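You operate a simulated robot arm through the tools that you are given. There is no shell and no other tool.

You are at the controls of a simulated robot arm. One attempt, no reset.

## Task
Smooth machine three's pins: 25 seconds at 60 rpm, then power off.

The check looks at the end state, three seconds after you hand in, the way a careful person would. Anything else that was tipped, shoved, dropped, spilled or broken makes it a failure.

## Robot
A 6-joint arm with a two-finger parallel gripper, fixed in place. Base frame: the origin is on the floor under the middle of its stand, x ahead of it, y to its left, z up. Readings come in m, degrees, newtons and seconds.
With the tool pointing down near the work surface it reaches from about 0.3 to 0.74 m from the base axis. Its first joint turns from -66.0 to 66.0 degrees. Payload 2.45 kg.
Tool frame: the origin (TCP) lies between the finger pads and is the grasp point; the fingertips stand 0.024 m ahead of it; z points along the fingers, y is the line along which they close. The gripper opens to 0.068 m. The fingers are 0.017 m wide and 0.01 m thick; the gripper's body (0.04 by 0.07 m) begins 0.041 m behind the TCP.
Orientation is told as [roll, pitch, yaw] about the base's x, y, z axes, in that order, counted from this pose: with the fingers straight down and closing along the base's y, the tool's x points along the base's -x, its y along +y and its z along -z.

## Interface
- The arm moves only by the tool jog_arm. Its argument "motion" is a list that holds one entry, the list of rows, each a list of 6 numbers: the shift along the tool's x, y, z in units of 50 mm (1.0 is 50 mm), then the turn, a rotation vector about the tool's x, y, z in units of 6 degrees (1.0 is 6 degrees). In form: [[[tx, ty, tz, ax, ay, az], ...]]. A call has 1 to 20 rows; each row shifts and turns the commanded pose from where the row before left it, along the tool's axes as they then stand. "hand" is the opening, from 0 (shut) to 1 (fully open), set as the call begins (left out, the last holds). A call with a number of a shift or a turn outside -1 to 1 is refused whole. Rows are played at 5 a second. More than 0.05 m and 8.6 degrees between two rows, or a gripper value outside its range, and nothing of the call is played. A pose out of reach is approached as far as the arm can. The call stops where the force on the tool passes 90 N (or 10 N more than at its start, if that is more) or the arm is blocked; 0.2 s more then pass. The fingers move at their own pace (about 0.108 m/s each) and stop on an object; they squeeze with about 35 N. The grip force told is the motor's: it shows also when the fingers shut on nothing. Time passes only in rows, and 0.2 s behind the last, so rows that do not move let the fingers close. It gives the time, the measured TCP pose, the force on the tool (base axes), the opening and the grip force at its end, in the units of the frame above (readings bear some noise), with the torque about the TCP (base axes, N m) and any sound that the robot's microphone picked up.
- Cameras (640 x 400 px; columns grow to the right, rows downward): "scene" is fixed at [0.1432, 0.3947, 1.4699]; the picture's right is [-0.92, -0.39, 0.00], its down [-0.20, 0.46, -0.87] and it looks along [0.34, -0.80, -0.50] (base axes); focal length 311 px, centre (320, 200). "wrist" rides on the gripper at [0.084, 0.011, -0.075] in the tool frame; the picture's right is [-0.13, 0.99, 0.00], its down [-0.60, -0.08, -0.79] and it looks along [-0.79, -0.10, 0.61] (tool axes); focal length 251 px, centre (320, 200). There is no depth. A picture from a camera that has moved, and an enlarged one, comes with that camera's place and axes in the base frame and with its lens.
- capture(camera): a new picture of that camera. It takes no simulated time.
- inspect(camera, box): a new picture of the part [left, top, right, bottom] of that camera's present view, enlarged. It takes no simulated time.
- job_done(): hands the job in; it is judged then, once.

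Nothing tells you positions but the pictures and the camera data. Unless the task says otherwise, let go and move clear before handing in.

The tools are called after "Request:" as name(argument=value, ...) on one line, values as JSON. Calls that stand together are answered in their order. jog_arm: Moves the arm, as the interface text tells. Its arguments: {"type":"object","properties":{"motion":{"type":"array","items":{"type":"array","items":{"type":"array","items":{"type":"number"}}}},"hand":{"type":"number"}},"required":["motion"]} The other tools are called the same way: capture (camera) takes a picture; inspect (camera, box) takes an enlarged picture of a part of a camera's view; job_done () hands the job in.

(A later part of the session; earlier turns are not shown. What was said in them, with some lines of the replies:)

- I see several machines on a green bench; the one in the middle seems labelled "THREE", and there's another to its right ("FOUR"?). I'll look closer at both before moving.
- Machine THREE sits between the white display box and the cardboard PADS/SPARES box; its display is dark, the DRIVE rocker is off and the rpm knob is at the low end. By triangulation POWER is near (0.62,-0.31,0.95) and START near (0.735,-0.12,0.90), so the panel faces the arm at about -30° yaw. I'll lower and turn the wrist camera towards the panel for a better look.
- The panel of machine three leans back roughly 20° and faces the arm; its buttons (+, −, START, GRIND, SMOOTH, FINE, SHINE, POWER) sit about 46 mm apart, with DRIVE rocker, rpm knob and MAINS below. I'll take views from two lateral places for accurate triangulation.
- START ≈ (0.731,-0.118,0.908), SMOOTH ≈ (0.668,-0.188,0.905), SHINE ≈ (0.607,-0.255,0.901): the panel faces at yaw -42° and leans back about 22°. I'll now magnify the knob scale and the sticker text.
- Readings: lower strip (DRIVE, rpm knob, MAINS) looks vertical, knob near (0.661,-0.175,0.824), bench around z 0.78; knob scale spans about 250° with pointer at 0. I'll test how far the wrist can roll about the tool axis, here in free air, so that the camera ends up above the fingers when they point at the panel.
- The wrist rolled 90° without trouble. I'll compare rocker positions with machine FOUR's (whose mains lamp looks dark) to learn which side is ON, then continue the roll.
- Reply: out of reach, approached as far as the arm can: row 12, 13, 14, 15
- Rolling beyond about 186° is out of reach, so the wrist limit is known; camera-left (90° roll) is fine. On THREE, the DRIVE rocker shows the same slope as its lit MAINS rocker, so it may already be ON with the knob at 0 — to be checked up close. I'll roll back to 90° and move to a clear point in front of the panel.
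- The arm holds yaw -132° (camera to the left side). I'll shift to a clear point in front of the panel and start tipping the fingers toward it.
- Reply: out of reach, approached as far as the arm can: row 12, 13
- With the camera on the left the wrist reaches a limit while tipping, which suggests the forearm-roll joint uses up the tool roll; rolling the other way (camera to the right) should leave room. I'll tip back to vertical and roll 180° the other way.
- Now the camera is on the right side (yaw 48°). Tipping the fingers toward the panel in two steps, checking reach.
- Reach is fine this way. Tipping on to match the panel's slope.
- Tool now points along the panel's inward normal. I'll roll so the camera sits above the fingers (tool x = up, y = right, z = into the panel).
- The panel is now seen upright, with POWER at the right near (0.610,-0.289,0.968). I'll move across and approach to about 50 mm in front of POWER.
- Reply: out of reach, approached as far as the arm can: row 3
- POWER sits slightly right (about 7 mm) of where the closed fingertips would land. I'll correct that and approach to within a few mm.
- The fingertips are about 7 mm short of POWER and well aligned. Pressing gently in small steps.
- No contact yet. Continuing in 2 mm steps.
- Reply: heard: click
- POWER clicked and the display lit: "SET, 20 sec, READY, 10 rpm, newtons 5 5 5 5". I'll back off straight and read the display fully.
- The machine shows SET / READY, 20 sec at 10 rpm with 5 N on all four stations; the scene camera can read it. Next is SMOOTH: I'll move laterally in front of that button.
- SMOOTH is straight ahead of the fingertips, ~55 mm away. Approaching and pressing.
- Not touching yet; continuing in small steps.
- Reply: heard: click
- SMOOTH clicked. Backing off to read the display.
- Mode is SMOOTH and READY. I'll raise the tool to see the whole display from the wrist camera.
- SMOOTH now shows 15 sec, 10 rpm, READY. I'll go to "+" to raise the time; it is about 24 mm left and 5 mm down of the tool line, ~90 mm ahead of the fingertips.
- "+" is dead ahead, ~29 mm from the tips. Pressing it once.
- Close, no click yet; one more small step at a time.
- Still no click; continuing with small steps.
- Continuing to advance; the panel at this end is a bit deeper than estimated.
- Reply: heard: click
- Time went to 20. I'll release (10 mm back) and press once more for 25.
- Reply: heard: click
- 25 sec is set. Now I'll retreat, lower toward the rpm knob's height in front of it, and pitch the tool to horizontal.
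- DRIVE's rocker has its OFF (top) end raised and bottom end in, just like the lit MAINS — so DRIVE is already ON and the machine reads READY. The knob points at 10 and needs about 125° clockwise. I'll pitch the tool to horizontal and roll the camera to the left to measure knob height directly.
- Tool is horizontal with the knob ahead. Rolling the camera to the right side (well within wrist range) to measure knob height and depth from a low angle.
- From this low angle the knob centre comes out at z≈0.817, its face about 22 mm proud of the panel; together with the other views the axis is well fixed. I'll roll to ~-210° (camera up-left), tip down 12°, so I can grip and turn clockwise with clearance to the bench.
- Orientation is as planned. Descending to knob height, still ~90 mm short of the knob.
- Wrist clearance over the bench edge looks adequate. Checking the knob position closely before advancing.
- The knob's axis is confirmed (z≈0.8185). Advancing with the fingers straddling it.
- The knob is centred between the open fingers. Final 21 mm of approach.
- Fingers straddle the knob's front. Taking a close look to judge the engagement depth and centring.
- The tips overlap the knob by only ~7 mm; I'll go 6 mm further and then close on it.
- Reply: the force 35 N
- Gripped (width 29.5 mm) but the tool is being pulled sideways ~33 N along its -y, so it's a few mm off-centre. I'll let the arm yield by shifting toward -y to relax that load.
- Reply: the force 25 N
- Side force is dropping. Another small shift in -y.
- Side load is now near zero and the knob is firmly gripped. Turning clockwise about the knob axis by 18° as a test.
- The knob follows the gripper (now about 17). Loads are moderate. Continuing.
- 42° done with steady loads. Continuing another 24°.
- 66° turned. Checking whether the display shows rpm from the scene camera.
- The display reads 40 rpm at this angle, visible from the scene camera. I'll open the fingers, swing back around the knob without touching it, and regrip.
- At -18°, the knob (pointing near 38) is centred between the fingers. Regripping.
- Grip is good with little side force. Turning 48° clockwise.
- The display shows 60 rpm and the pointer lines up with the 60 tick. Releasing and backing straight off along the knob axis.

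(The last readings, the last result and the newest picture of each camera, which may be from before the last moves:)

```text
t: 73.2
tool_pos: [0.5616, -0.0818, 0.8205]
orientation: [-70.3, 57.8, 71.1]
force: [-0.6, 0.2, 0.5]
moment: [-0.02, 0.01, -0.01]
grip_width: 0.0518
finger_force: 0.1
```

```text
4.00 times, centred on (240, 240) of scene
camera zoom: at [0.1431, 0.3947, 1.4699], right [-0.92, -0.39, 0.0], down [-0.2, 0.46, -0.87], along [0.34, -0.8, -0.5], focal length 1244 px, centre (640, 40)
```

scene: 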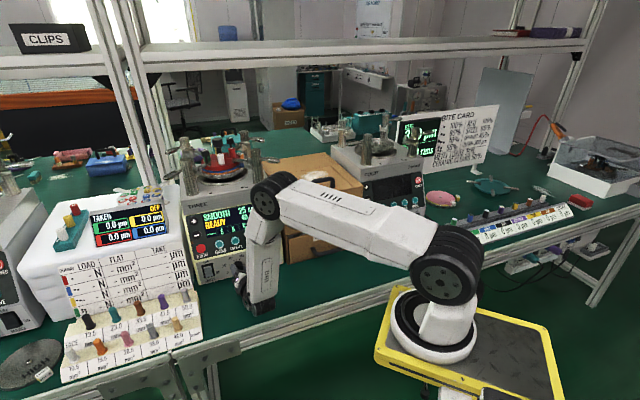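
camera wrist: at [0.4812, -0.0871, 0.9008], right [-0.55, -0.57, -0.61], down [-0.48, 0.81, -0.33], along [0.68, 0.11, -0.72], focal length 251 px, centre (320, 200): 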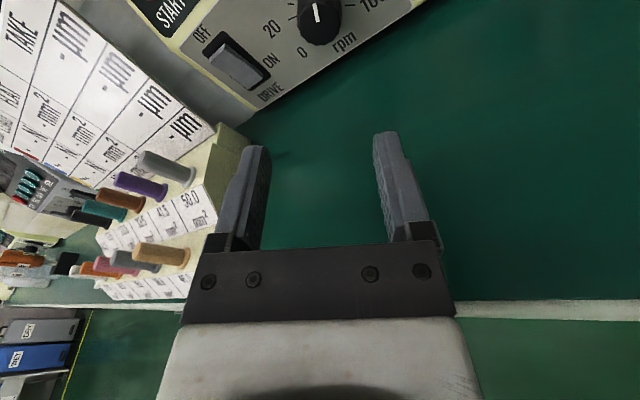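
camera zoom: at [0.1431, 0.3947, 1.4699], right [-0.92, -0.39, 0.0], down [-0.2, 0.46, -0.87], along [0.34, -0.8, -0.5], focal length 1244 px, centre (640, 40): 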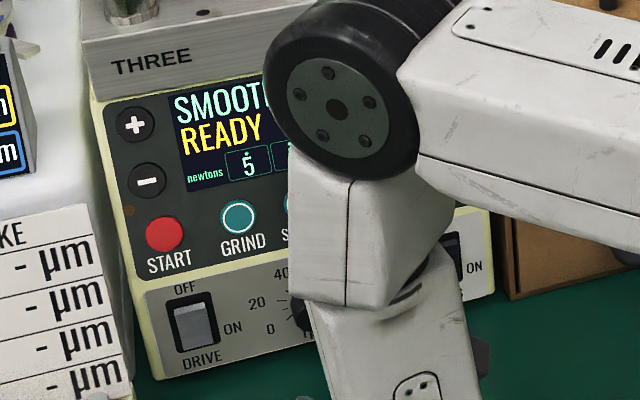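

The knob reads 60 and is released. I'll close the fingers, bring the tool back to the button-pressing attitude (camera on top, 22° down) and rise in front of START.

Request:
jog_arm(motion=[[[0, 0, 0, -0.208, 0, -0.978], [0, 0, 0, -0.208, 0, -0.978], [0, 0, 0, -0.208, 0, -0.978], [0, 0, 0, -0.208, 0, -0.978], [0, 0, 0, -0.208, 0, -0.978], [0, 0, 0, 0, -0.84, 0], [0, 0, 0, 0, -0.84, 0], [0.915, 0, 0, 0, 0, 0], [0.915, 0, 0, 0, 0, 0], [0.915, 0, 0, 0, 0, 0], [0, 0, 0, 0, 0, 0]]], hand=0)

Request:
capture(camera="wrist")

Request:
inspect(camera="scene", box=[180, 190, 300, 290])

```text
t: 75.6
tool_pos: [0.6016, -0.1172, 0.9478]
orientation: [-0.1, 67.8, 137.9]
force: [-0.5, 0.7, -0.6]
moment: [0.01, 0.02, -0.03]
grip_width: 0.0
finger_force: 24.1
```

```text
taken
camera wrist: at [0.5653, -0.1, 1.0551], right [-0.7, -0.7, -0.12], down [-0.66, 0.7, -0.26], along [0.27, -0.1, -0.96], focal length 251 px, centre (320, 200)
```

wrist: 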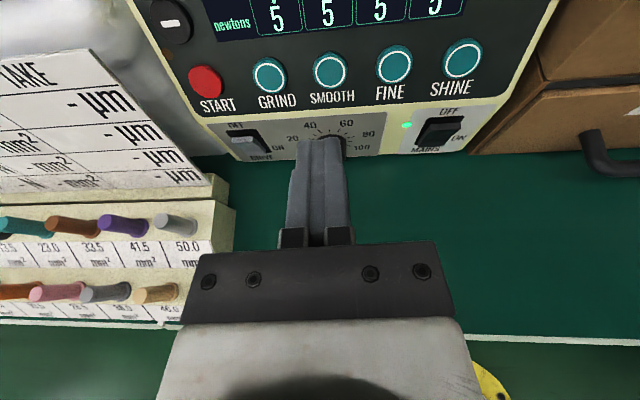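

```text
4.00 times, centred on (240, 240) of scene
camera zoom: at [0.1432, 0.3947, 1.4699], right [-0.92, -0.39, 0.0], down [-0.2, 0.46, -0.87], along [0.34, -0.8, -0.5], focal length 1244 px, centre (640, 40)
```

zoom: 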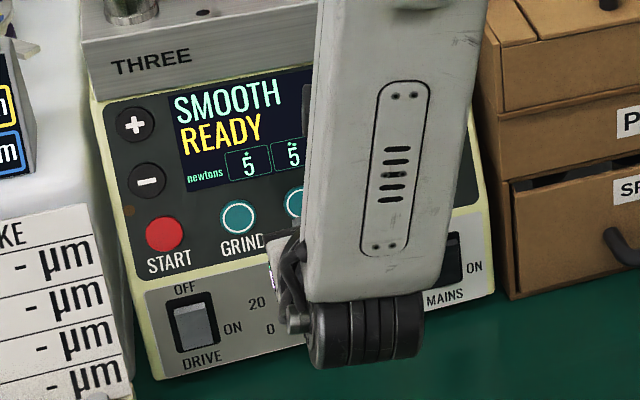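

START is ~88 mm left of the tool line and level with it. Sliding left in front of it.

Request:
jog_arm(motion=[[[-0.02, -0.58, 0, 0, 0, 0], [-0.02, -0.58, 0, 0, 0, 0], [0, -0.58, 0, 0, 0, 0], [0, 0, 0.5, 0, 0, 0], [0, 0, 0.5, 0, 0, 0], [0, 0, 0, 0, 0, 0]]])

Request:
capture(camera="wrist")

Request:
inspect(camera="scene", box=[160, 110, 300, 290])

```text
t: 77.0
tool_pos: [0.6934, -0.0855, 0.9263]
orientation: [-0.1, 67.9, 137.9]
force: [0.3, -0.5, -1.2]
moment: [-0.01, -0.01, 0.0]
grip_width: 0.0004
finger_force: 23.6
```

```text
taken
camera wrist: at [0.6581, -0.067, 1.0336], right [-0.7, -0.7, -0.12], down [-0.66, 0.7, -0.26], along [0.27, -0.1, -0.96], focal length 251 px, centre (320, 200)
```

wrist: 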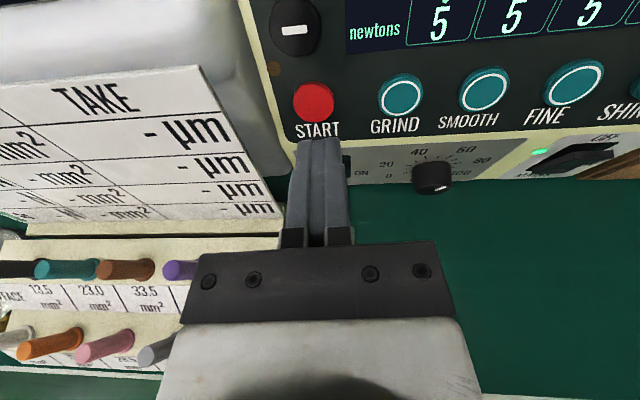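

```text
2.22 times, centred on (230, 200) of scene
camera zoom: at [0.1432, 0.3947, 1.4699], right [-0.92, -0.39, 0.0], down [-0.2, 0.46, -0.87], along [0.34, -0.8, -0.5], focal length 691 px, centre (520, 200)
```

zoom: 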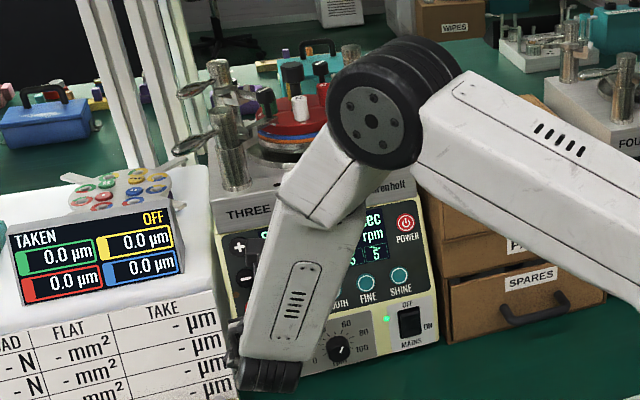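

START is lined up. Before the irreversible start, I'll rise a little to double-check the display.

Request:
jog_arm(motion=[[[0.6, 0, -0.3, 0, 0, 0], [0.6, 0, -0.3, 0, 0, 0]]])

Request:
inspect(camera="wrist", box=[240, 0, 640, 240])

```text
t: 77.6
tool_pos: [0.6886, -0.0793, 0.9946]
orientation: [-0.1, 67.9, 138.0]
force: [0.6, 0.9, 0.4]
moment: [0.03, -0.01, -0.01]
grip_width: 0.0
finger_force: 23.5
```

```text
1.60 times, centred on (440, 120) of wrist
camera zoom: at [0.6541, -0.0615, 1.1006], right [-0.7, -0.7, -0.12], down [-0.66, 0.7, -0.26], along [0.27, -0.1, -0.96], focal length 402 px, centre (128, 328)
```

zoom: 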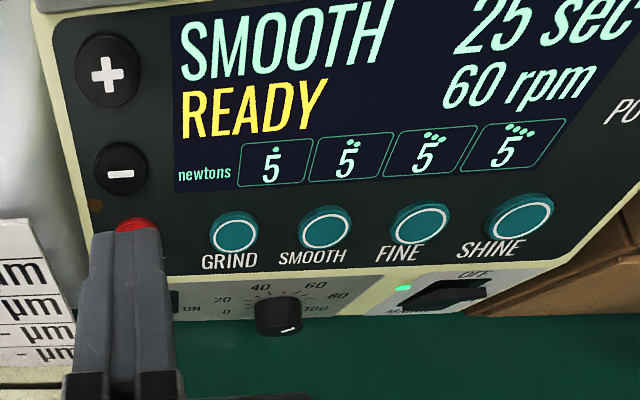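

Display confirms SMOOTH, 25 sec, 60 rpm, READY. Going back to START and pressing it.

Request:
jog_arm(motion=[[[-0.6, -0.04, 0.3, 0, 0, 0], [-0.6, -0.045, 0.3, 0, 0, 0], [0, 0, 0.35, 0, 0, 0], [0, 0, 0.35, 0, 0, 0], [0, 0, 0, 0, 0, 0]]])

Request:
inspect(camera="wrist", box=[200, 40, 440, 200])

```text
t: 78.8
tool_pos: [0.7197, -0.1009, 0.9126]
orientation: [-0.2, 67.9, 137.9]
force: [0.0, -0.6, -1.0]
moment: [-0.02, 0.01, 0.0]
grip_width: 0.0
finger_force: 23.7
```

```text
2.50 times, centred on (320, 120) of wrist
camera zoom: at [0.6847, -0.0838, 1.0195], right [-0.7, -0.7, -0.12], down [-0.66, 0.7, -0.26], along [0.27, -0.1, -0.96], focal length 629 px, centre (320, 400)
```

zoom: 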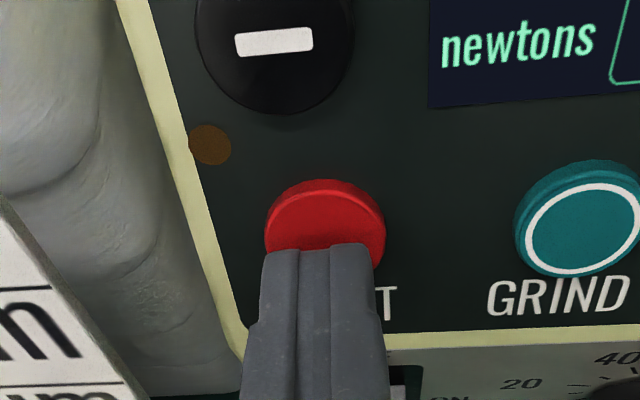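

Fingertips are ~8 mm from START and centred. Pressing.

Request:
jog_arm(motion=[[[0.03, 0.02, 0.05, 0, 0, 0], [0, 0, 0.05, 0, 0, 0], [0, 0, 0.05, 0, 0, 0]]])

Request:
jog_arm(motion=[[[0, 0, 0.04, 0, 0, 0]]])

```text
t: 79.6
tool_pos: [0.7258, -0.1082, 0.9122]
orientation: [-0.1, 68.0, 137.9]
force: [0.6, 0.1, 0.4]
moment: [0.0, -0.02, 0.04]
grip_width: 0.0001
finger_force: 23.8
```

```text
t: 80.0
tool_pos: [0.7264, -0.1084, 0.9113]
orientation: [-0.1, 67.9, 137.9]
force: [-0.8, 1.9, 0.7]
moment: [-0.01, -0.01, -0.01]
grip_width: 0.0
finger_force: 23.5
heard: click
```

START clicked at t≈80. Backing off and watching the machine.

Request:
jog_arm(motion=[[[0, 0, -0.4, 0, 0, 0], [0, 0, -0.8, 0, 0, 0], [0.4, 0, -0.6, 0, 0, 0]]])

Request:
capture(camera="wrist")

Request:
capture(camera="scene")

```text
t: 80.8
tool_pos: [0.6684, -0.0598, 0.9641]
orientation: [-0.1, 67.9, 137.9]
force: [-0.2, -0.2, 0.1]
moment: [0.0, -0.02, 0.0]
grip_width: 0.0
finger_force: 23.1
```

```text
taken
camera wrist: at [0.6343, -0.0418, 1.07], right [-0.7, -0.7, -0.12], down [-0.66, 0.7, -0.26], along [0.27, -0.1, -0.96], focal length 251 px, centre (320, 200)
```

wrist: 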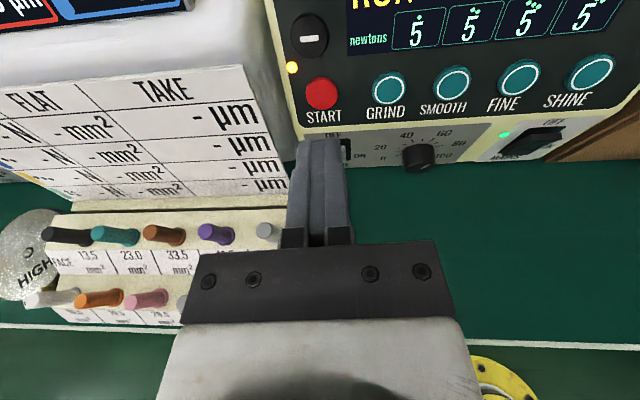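

```text
taken
```

scene: 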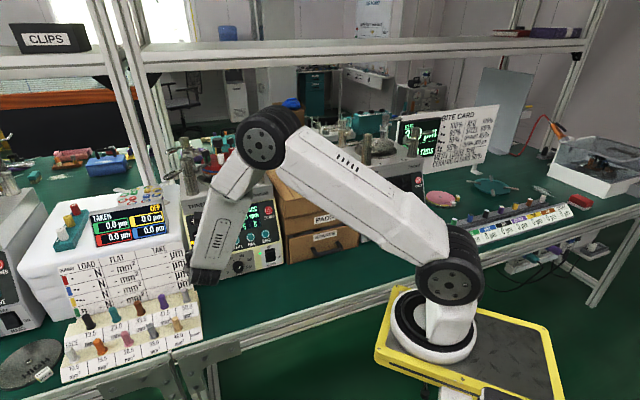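

The display says RUN. While it runs I'll move toward POWER, staying clear, and watch the display.

Request:
jog_arm(motion=[[[0.4, 0.6, 0, 0, 0, 0], [0.4, 0.8, 0, 0, 0, 0], [0.2, 0.9, 0, 0, 0, 0], [0, 0.95, 0, 0, 0, 0], [0, 0.97, 0, 0, 0, 0], [0, 0, 0, 0, 0, 0]]])

Request:
capture(camera="wrist")

Request:
inspect(camera="scene", box=[90, 110, 300, 290])

```text
t: 82.2
tool_pos: [0.5439, -0.2292, 1.0117]
orientation: [-0.2, 67.9, 137.8]
force: [0.7, -0.3, -0.2]
moment: [0.03, 0.0, 0.0]
grip_width: 0.0004
finger_force: 23.2
```

```text
taken
camera wrist: at [0.5089, -0.2115, 1.1183], right [-0.7, -0.7, -0.12], down [-0.66, 0.7, -0.26], along [0.27, -0.1, -0.96], focal length 251 px, centre (320, 200)
```

wrist: 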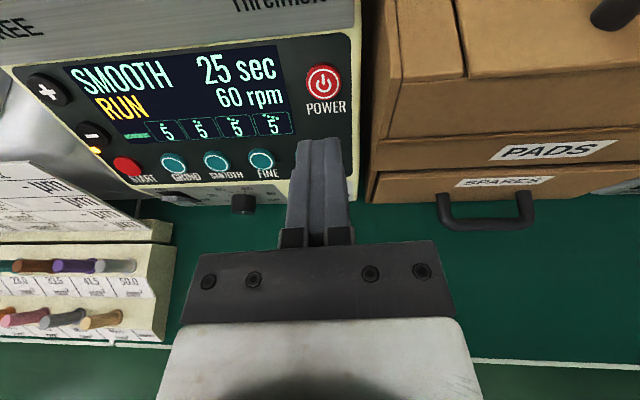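

```text
2.22 times, centred on (195, 200) of scene
camera zoom: at [0.1432, 0.3947, 1.4699], right [-0.92, -0.39, 0.0], down [-0.2, 0.46, -0.87], along [0.34, -0.8, -0.5], focal length 691 px, centre (598, 200)
```

zoom: 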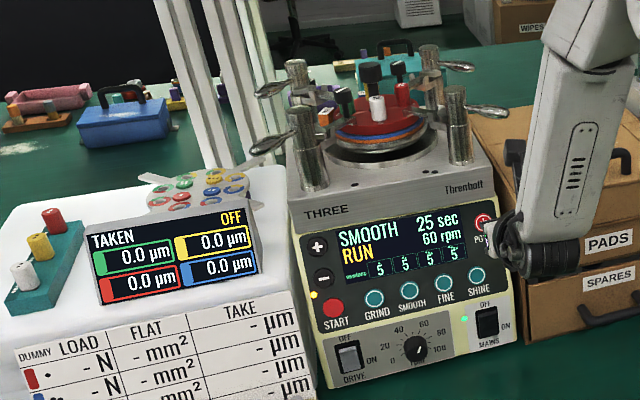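

Machine shows RUN, 25 sec, 60 rpm. I'll wait and see whether the count goes down.

Request:
jog_arm(motion=[[[0, 0, 0, 0, 0, 0], [0, 0, 0, 0, 0, 0], [0, 0, 0, 0, 0, 0], [0, 0, 0, 0, 0, 0], [0, 0, 0, 0, 0, 0], [0, 0, 0, 0, 0, 0], [0, 0, 0, 0, 0, 0], [0, 0, 0, 0, 0, 0], [0, 0, 0, 0, 0, 0], [0, 0, 0, 0, 0, 0]]])

Request:
inspect(camera="scene", box=[160, 120, 300, 290])

Request:
inspect(camera="scene", box=[165, 110, 290, 200])

```text
t: 84.4
tool_pos: [0.5452, -0.2281, 1.0113]
orientation: [-0.1, 67.9, 138.0]
force: [-0.3, 0.0, 0.0]
moment: [0.04, 0.0, 0.02]
grip_width: 0.0
finger_force: 23.6
```

```text
2.35 times, centred on (230, 205) of scene
camera zoom: at [0.1432, 0.3947, 1.4699], right [-0.92, -0.39, 0.0], down [-0.2, 0.46, -0.87], along [0.34, -0.8, -0.5], focal length 732 px, centre (532, 188)
```

zoom: 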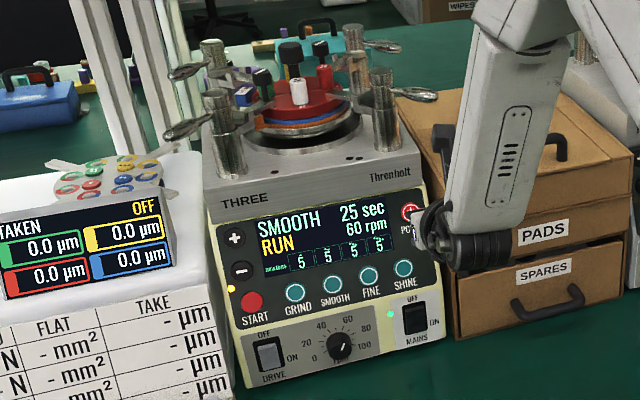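

```text
4.44 times, centred on (228, 155) of scene
camera zoom: at [0.1432, 0.3947, 1.4699], right [-0.92, -0.39, 0.0], down [-0.2, 0.46, -0.87], along [0.34, -0.8, -0.5], focal length 1382 px, centre (731, 400)
```

zoom: 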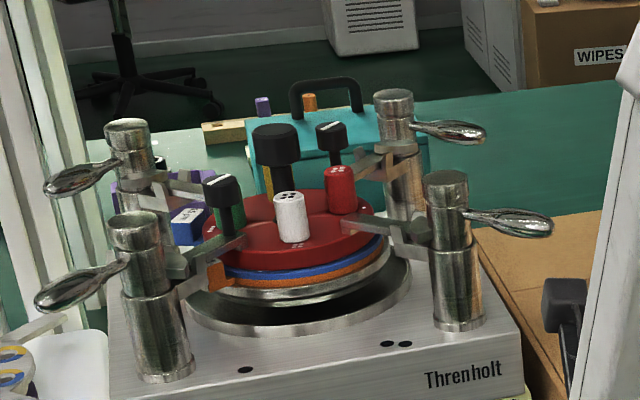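

The platen/pad is turning (coloured tabs have moved) under the stationary pins. Waiting out the 25 s.

Request:
jog_arm(motion=[[[0, 0, 0, 0, 0, 0], [0, 0, 0, 0, 0, 0], [0, 0, 0, 0, 0, 0], [0, 0, 0, 0, 0, 0], [0, 0, 0, 0, 0, 0], [0, 0, 0, 0, 0, 0], [0, 0, 0, 0, 0, 0], [0, 0, 0, 0, 0, 0], [0, 0, 0, 0, 0, 0], [0, 0, 0, 0, 0, 0], [0, 0, 0, 0, 0, 0], [0, 0, 0, 0, 0, 0], [0, 0, 0, 0, 0, 0], [0, 0, 0, 0, 0, 0], [0, 0, 0, 0, 0, 0], [0, 0, 0, 0, 0, 0], [0, 0, 0, 0, 0, 0], [0, 0, 0, 0, 0, 0], [0, 0, 0, 0, 0, 0], [0, 0, 0, 0, 0, 0]]])

Request:
inspect(camera="scene", box=[160, 120, 300, 290])

Request:
jog_arm(motion=[[[0, 0, 0, 0, 0, 0], [0, 0, 0, 0, 0, 0], [0, 0, 0, 0, 0, 0], [0, 0, 0, 0, 0, 0], [0, 0, 0, 0, 0, 0], [0, 0, 0, 0, 0, 0], [0, 0, 0, 0, 0, 0], [0, 0, 0, 0, 0, 0], [0, 0, 0, 0, 0, 0], [0, 0, 0, 0, 0, 0], [0, 0, 0, 0, 0, 0], [0, 0, 0, 0, 0, 0], [0, 0, 0, 0, 0, 0], [0, 0, 0, 0, 0, 0], [0, 0, 0, 0, 0, 0], [0, 0, 0, 0, 0, 0], [0, 0, 0, 0, 0, 0], [0, 0, 0, 0, 0, 0], [0, 0, 0, 0, 0, 0], [0, 0, 0, 0, 0, 0]]])

Request:
inspect(camera="scene", box=[160, 120, 300, 290])

```text
t: 88.6
tool_pos: [0.545, -0.2291, 1.0109]
orientation: [-0.1, 67.9, 137.8]
force: [-0.3, -0.1, 0.6]
moment: [0.02, 0.02, 0.02]
grip_width: 0.0
finger_force: 24.1
```

```text
2.35 times, centred on (230, 205) of scene
camera zoom: at [0.1432, 0.3947, 1.4699], right [-0.92, -0.39, 0.0], down [-0.2, 0.46, -0.87], along [0.34, -0.8, -0.5], focal length 732 px, centre (532, 188)
```

zoom: 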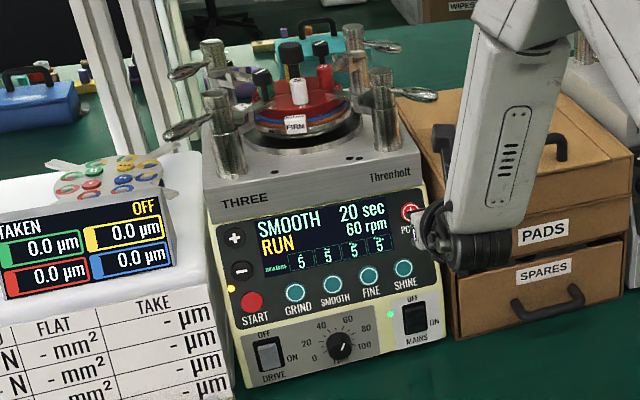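

```text
t: 92.8
tool_pos: [0.5444, -0.228, 1.0105]
orientation: [-0.1, 67.9, 137.9]
force: [0.2, -0.1, 0.2]
moment: [-0.01, 0.04, -0.02]
grip_width: 0.0002
finger_force: 23.6
```

```text
2.35 times, centred on (230, 205) of scene
camera zoom: at [0.1432, 0.3947, 1.4699], right [-0.92, -0.39, 0.0], down [-0.2, 0.46, -0.87], along [0.34, -0.8, -0.5], focal length 732 px, centre (532, 188)
```

zoom: 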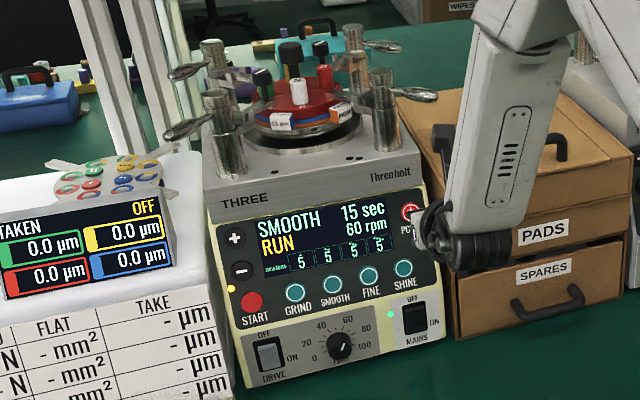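

The countdown is running (15 sec left displayed). Continuing to wait.

Request:
jog_arm(motion=[[[0, 0, 0, 0, 0, 0], [0, 0, 0, 0, 0, 0], [0, 0, 0, 0, 0, 0], [0, 0, 0, 0, 0, 0], [0, 0, 0, 0, 0, 0], [0, 0, 0, 0, 0, 0], [0, 0, 0, 0, 0, 0], [0, 0, 0, 0, 0, 0], [0, 0, 0, 0, 0, 0], [0, 0, 0, 0, 0, 0], [0, 0, 0, 0, 0, 0], [0, 0, 0, 0, 0, 0], [0, 0, 0, 0, 0, 0], [0, 0, 0, 0, 0, 0], [0, 0, 0, 0, 0, 0], [0, 0, 0, 0, 0, 0], [0, 0, 0, 0, 0, 0], [0, 0, 0, 0, 0, 0], [0, 0, 0, 0, 0, 0], [0, 0, 0, 0, 0, 0]]])

Request:
jog_arm(motion=[[[0, 0, 0, 0, 0, 0], [0, 0, 0, 0, 0, 0], [0, 0, 0, 0, 0, 0], [0, 0, 0, 0, 0, 0], [0, 0, 0, 0, 0, 0], [0, 0, 0, 0, 0, 0], [0, 0, 0, 0, 0, 0], [0, 0, 0, 0, 0, 0], [0, 0, 0, 0, 0, 0], [0, 0, 0, 0, 0, 0], [0, 0, 0, 0, 0, 0], [0, 0, 0, 0, 0, 0], [0, 0, 0, 0, 0, 0], [0, 0, 0, 0, 0, 0], [0, 0, 0, 0, 0, 0], [0, 0, 0, 0, 0, 0], [0, 0, 0, 0, 0, 0], [0, 0, 0, 0, 0, 0], [0, 0, 0, 0, 0, 0], [0, 0, 0, 0, 0, 0]]])

Request:
jog_arm(motion=[[[0, 0, 0, 0, 0, 0], [0, 0, 0, 0, 0, 0], [0, 0, 0, 0, 0, 0], [0, 0, 0, 0, 0, 0], [0, 0, 0, 0, 0, 0], [0, 0, 0, 0, 0, 0], [0, 0, 0, 0, 0, 0], [0, 0, 0, 0, 0, 0], [0, 0, 0, 0, 0, 0], [0, 0, 0, 0, 0, 0], [0, 0, 0, 0, 0, 0], [0, 0, 0, 0, 0, 0], [0, 0, 0, 0, 0, 0], [0, 0, 0, 0, 0, 0], [0, 0, 0, 0, 0, 0], [0, 0, 0, 0, 0, 0], [0, 0, 0, 0, 0, 0], [0, 0, 0, 0, 0, 0], [0, 0, 0, 0, 0, 0], [0, 0, 0, 0, 0, 0]]])

Request:
inspect(camera="scene", box=[160, 120, 300, 290])

```text
t: 97.0
tool_pos: [0.5447, -0.2288, 1.0122]
orientation: [-0.1, 67.9, 137.8]
force: [0.3, -0.8, 0.0]
moment: [-0.02, -0.01, -0.01]
grip_width: 0.0
finger_force: 23.1
```

```text
t: 101.2
tool_pos: [0.5456, -0.2278, 1.0116]
orientation: [-0.2, 67.8, 137.9]
force: [-0.3, 1.3, 0.3]
moment: [0.0, -0.01, -0.02]
grip_width: 0.0001
finger_force: 23.3
```

```text
t: 105.4
tool_pos: [0.5446, -0.2286, 1.0111]
orientation: [-0.1, 67.9, 137.9]
force: [-0.8, -0.6, -0.4]
moment: [0.03, 0.0, 0.01]
grip_width: 0.0
finger_force: 23.1
```

```text
2.35 times, centred on (230, 205) of scene
camera zoom: at [0.1432, 0.3947, 1.4699], right [-0.92, -0.39, 0.0], down [-0.2, 0.46, -0.87], along [0.34, -0.8, -0.5], focal length 732 px, centre (532, 188)
```

zoom: 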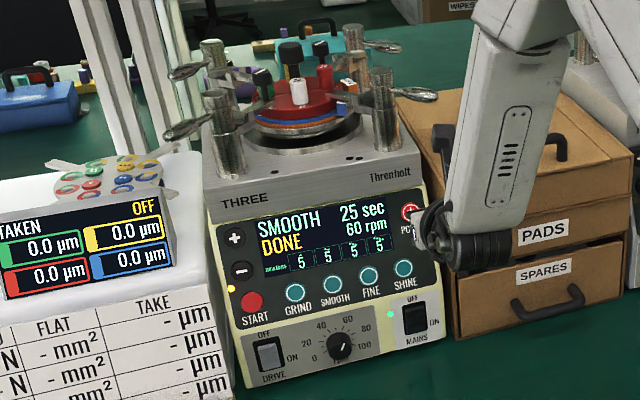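

The display shows DONE. I'll check that the platen has stopped and the lamp state before powering off.

Request:
jog_arm(motion=[[[0, 0, 0, 0, 0, 0], [0, 0, 0, 0, 0, 0], [0, 0, 0, 0, 0, 0], [0, 0, 0, 0, 0, 0]]])

Request:
inspect(camera="scene", box=[160, 120, 300, 290])

Request:
capture(camera="wrist")

```text
t: 106.4
tool_pos: [0.545, -0.2287, 1.0114]
orientation: [-0.2, 67.9, 137.9]
force: [-0.1, 1.5, -0.4]
moment: [0.02, 0.01, -0.01]
grip_width: 0.0
finger_force: 23.6
```

```text
2.35 times, centred on (230, 205) of scene
camera zoom: at [0.1432, 0.3947, 1.4699], right [-0.92, -0.39, 0.0], down [-0.2, 0.46, -0.87], along [0.34, -0.8, -0.5], focal length 732 px, centre (532, 188)
```

zoom: 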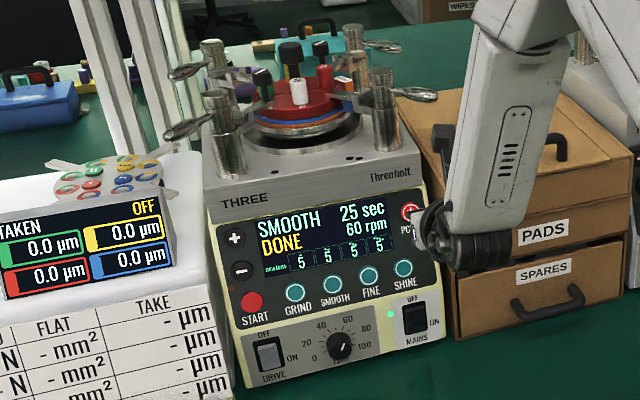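

```text
taken
camera wrist: at [0.5093, -0.2113, 1.1183], right [-0.7, -0.7, -0.12], down [-0.66, 0.7, -0.26], along [0.27, -0.1, -0.96], focal length 251 px, centre (320, 200)
```

wrist: 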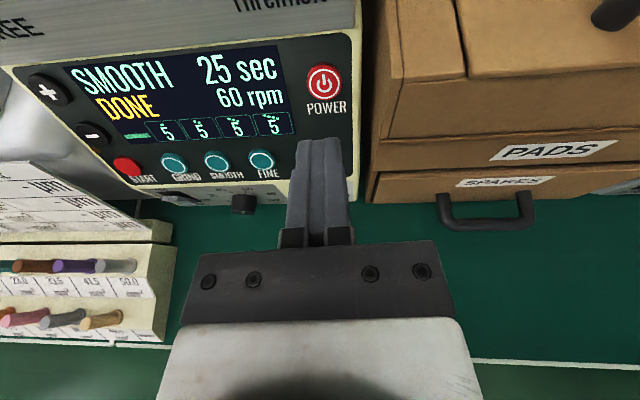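

The lamp is out and the platen has stopped. Approaching POWER again to switch the machine off.

Request:
jog_arm(motion=[[[-0.05, 0.06, 0.4, 0, 0, 0], [0, 0, 0.5, 0, 0, 0], [0, 0, 0.45, 0, 0, 0], [0, 0, 0, 0, 0, 0]]])

Request:
inspect(camera="wrist", box=[200, 40, 440, 200])

```text
t: 107.4
tool_pos: [0.588, -0.2715, 0.9825]
orientation: [-0.1, 67.9, 137.9]
force: [0.3, 0.3, 0.0]
moment: [0.03, 0.04, 0.03]
grip_width: 0.0
finger_force: 23.5
```

```text
2.50 times, centred on (320, 120) of wrist
camera zoom: at [0.5516, -0.2533, 1.0894], right [-0.7, -0.7, -0.12], down [-0.66, 0.7, -0.26], along [0.27, -0.1, -0.96], focal length 629 px, centre (320, 400)
```

zoom: 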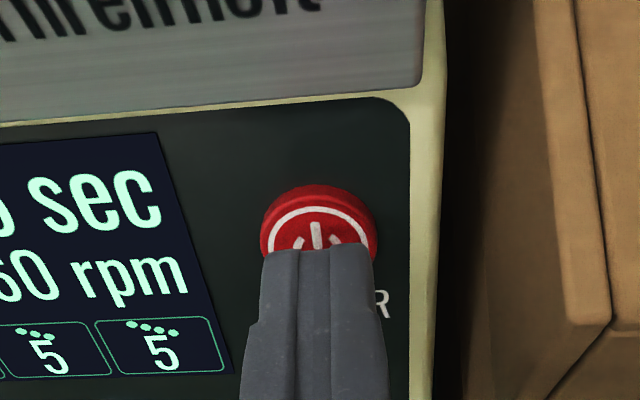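

About 12 mm from the earlier click point. Pressing in small steps, stopping at the first click.

Request:
jog_arm(motion=[[[0.03, 0, 0.06, 0, 0, 0], [0, 0, 0.06, 0, 0, 0], [0, 0, 0.06, 0, 0, 0]]])

Request:
jog_arm(motion=[[[0, 0, 0.05, 0, 0, 0]]])

```text
t: 108.2
tool_pos: [0.5929, -0.278, 0.9794]
orientation: [-0.1, 67.8, 137.9]
force: [-0.1, -0.8, -0.5]
moment: [0.01, 0.0, -0.02]
grip_width: 0.0
finger_force: 23.3
```

```text
t: 108.6
tool_pos: [0.5944, -0.2792, 0.9787]
orientation: [-0.1, 68.0, 137.9]
force: [-0.7, 0.2, 0.9]
moment: [0.0, 0.0, 0.0]
grip_width: 0.0001
finger_force: 24.0
heard: click
```

POWER clicked. Backing off and checking that the display is dark.

Request:
jog_arm(motion=[[[0, 0, -0.4, 0, 0, 0], [0, 0, -0.6, 0, 0, 0], [0, 0, -0.6, 0, 0, 0], [0, 0, 0, 0, 0, 0]]])

Request:
capture(camera="wrist")

Request:
inspect(camera="scene", box=[90, 110, 300, 290])

```text
t: 109.6
tool_pos: [0.5404, -0.2267, 1.0094]
orientation: [-0.2, 67.9, 137.8]
force: [-0.6, -0.8, 0.3]
moment: [0.0, 0.04, 0.0]
grip_width: 0.0
finger_force: 23.7
```

```text
taken
camera wrist: at [0.5055, -0.2102, 1.1163], right [-0.7, -0.7, -0.12], down [-0.66, 0.7, -0.26], along [0.27, -0.1, -0.96], focal length 251 px, centre (320, 200)
```

wrist: 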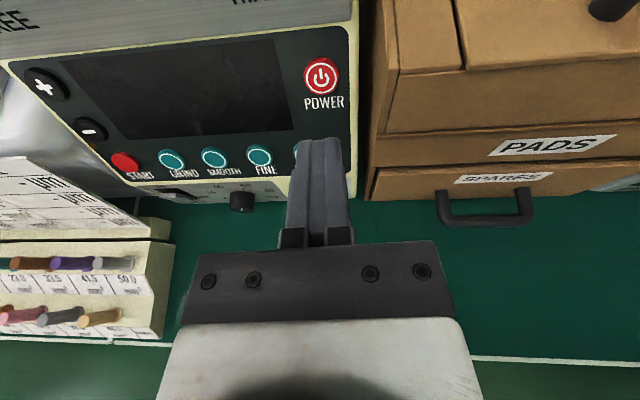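

```text
2.22 times, centred on (195, 200) of scene
camera zoom: at [0.1432, 0.3947, 1.4699], right [-0.92, -0.39, 0.0], down [-0.2, 0.46, -0.87], along [0.34, -0.8, -0.5], focal length 691 px, centre (598, 200)
```

zoom: 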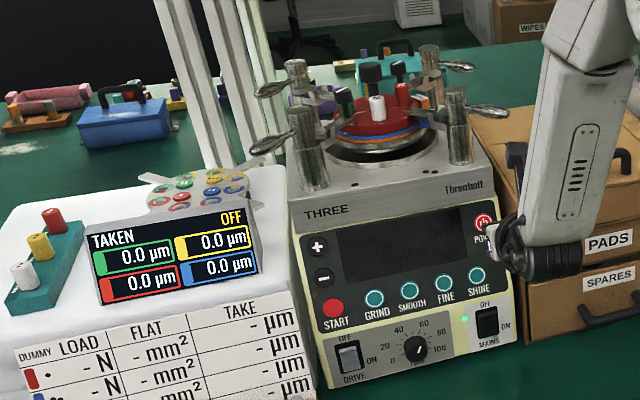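

Display is dark, machine three is powered off, and nothing nearby appears disturbed. Moving the arm clear.

Request:
jog_arm(motion=[[[0, -0.68, -0.2, 0, 0, 0], [0, -0.68, -0.4, 0, 0, 0], [0, -0.68, -0.6, 0, 0, 0], [0.45, 0, -0.6, 0, 0, 0], [0.45, 0, -0.55, 0, 0, 0], [0, 0, 0, 0, 0, 0]]])

Request:
capture(camera="scene")

Request:
capture(camera="wrist")

```text
t: 111.0
tool_pos: [0.5372, -0.0929, 1.0961]
orientation: [-0.1, 67.8, 137.9]
force: [-0.5, -0.1, 0.4]
moment: [0.0, 0.0, 0.0]
grip_width: 0.0002
finger_force: 23.3
```

```text
taken
```

scene: 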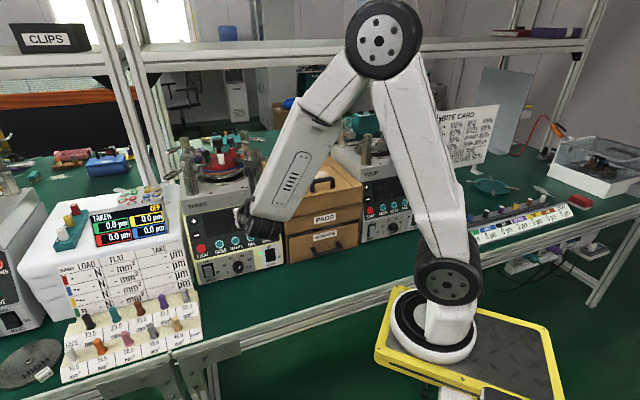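

```text
taken
camera wrist: at [0.5021, -0.0747, 1.2028], right [-0.7, -0.7, -0.12], down [-0.66, 0.7, -0.26], along [0.27, -0.1, -0.96], focal length 251 px, centre (320, 200)
```

wrist: 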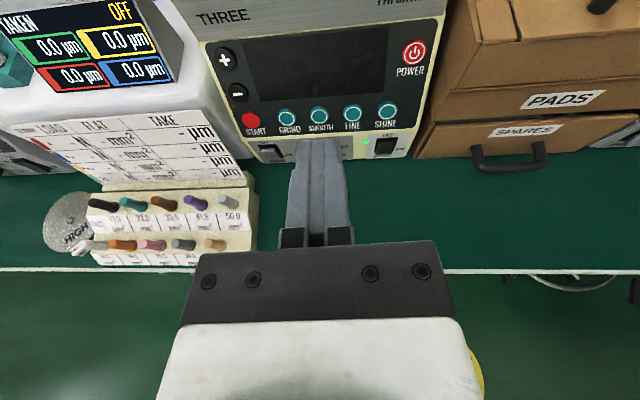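

Machine three ran SMOOTH for 25 s at 60 rpm, showed DONE and is now powered off. The arm is clear, and the bench looks the same as at the start. Handing in.

Request:
job_done()

```text
The job is handed in.
```

Machine three's pins were smoothed: it ran SMOOTH for 25 seconds at 60 rpm, showed DONE and stopped by itself. I then switched it off with the POWER button, and its display is dark.

- **Settings left as they were:** the MAINS and DRIVE switches were already on when I started, and I left them on. The rpm knob is still at 60, up from 10. The four loads stayed at the machine's own 5 N.
- **Rest of the bench:** in the last camera views nothing else looked moved, tipped or spilled.
- **Arm:** it is holding nothing and sits back from the machine.
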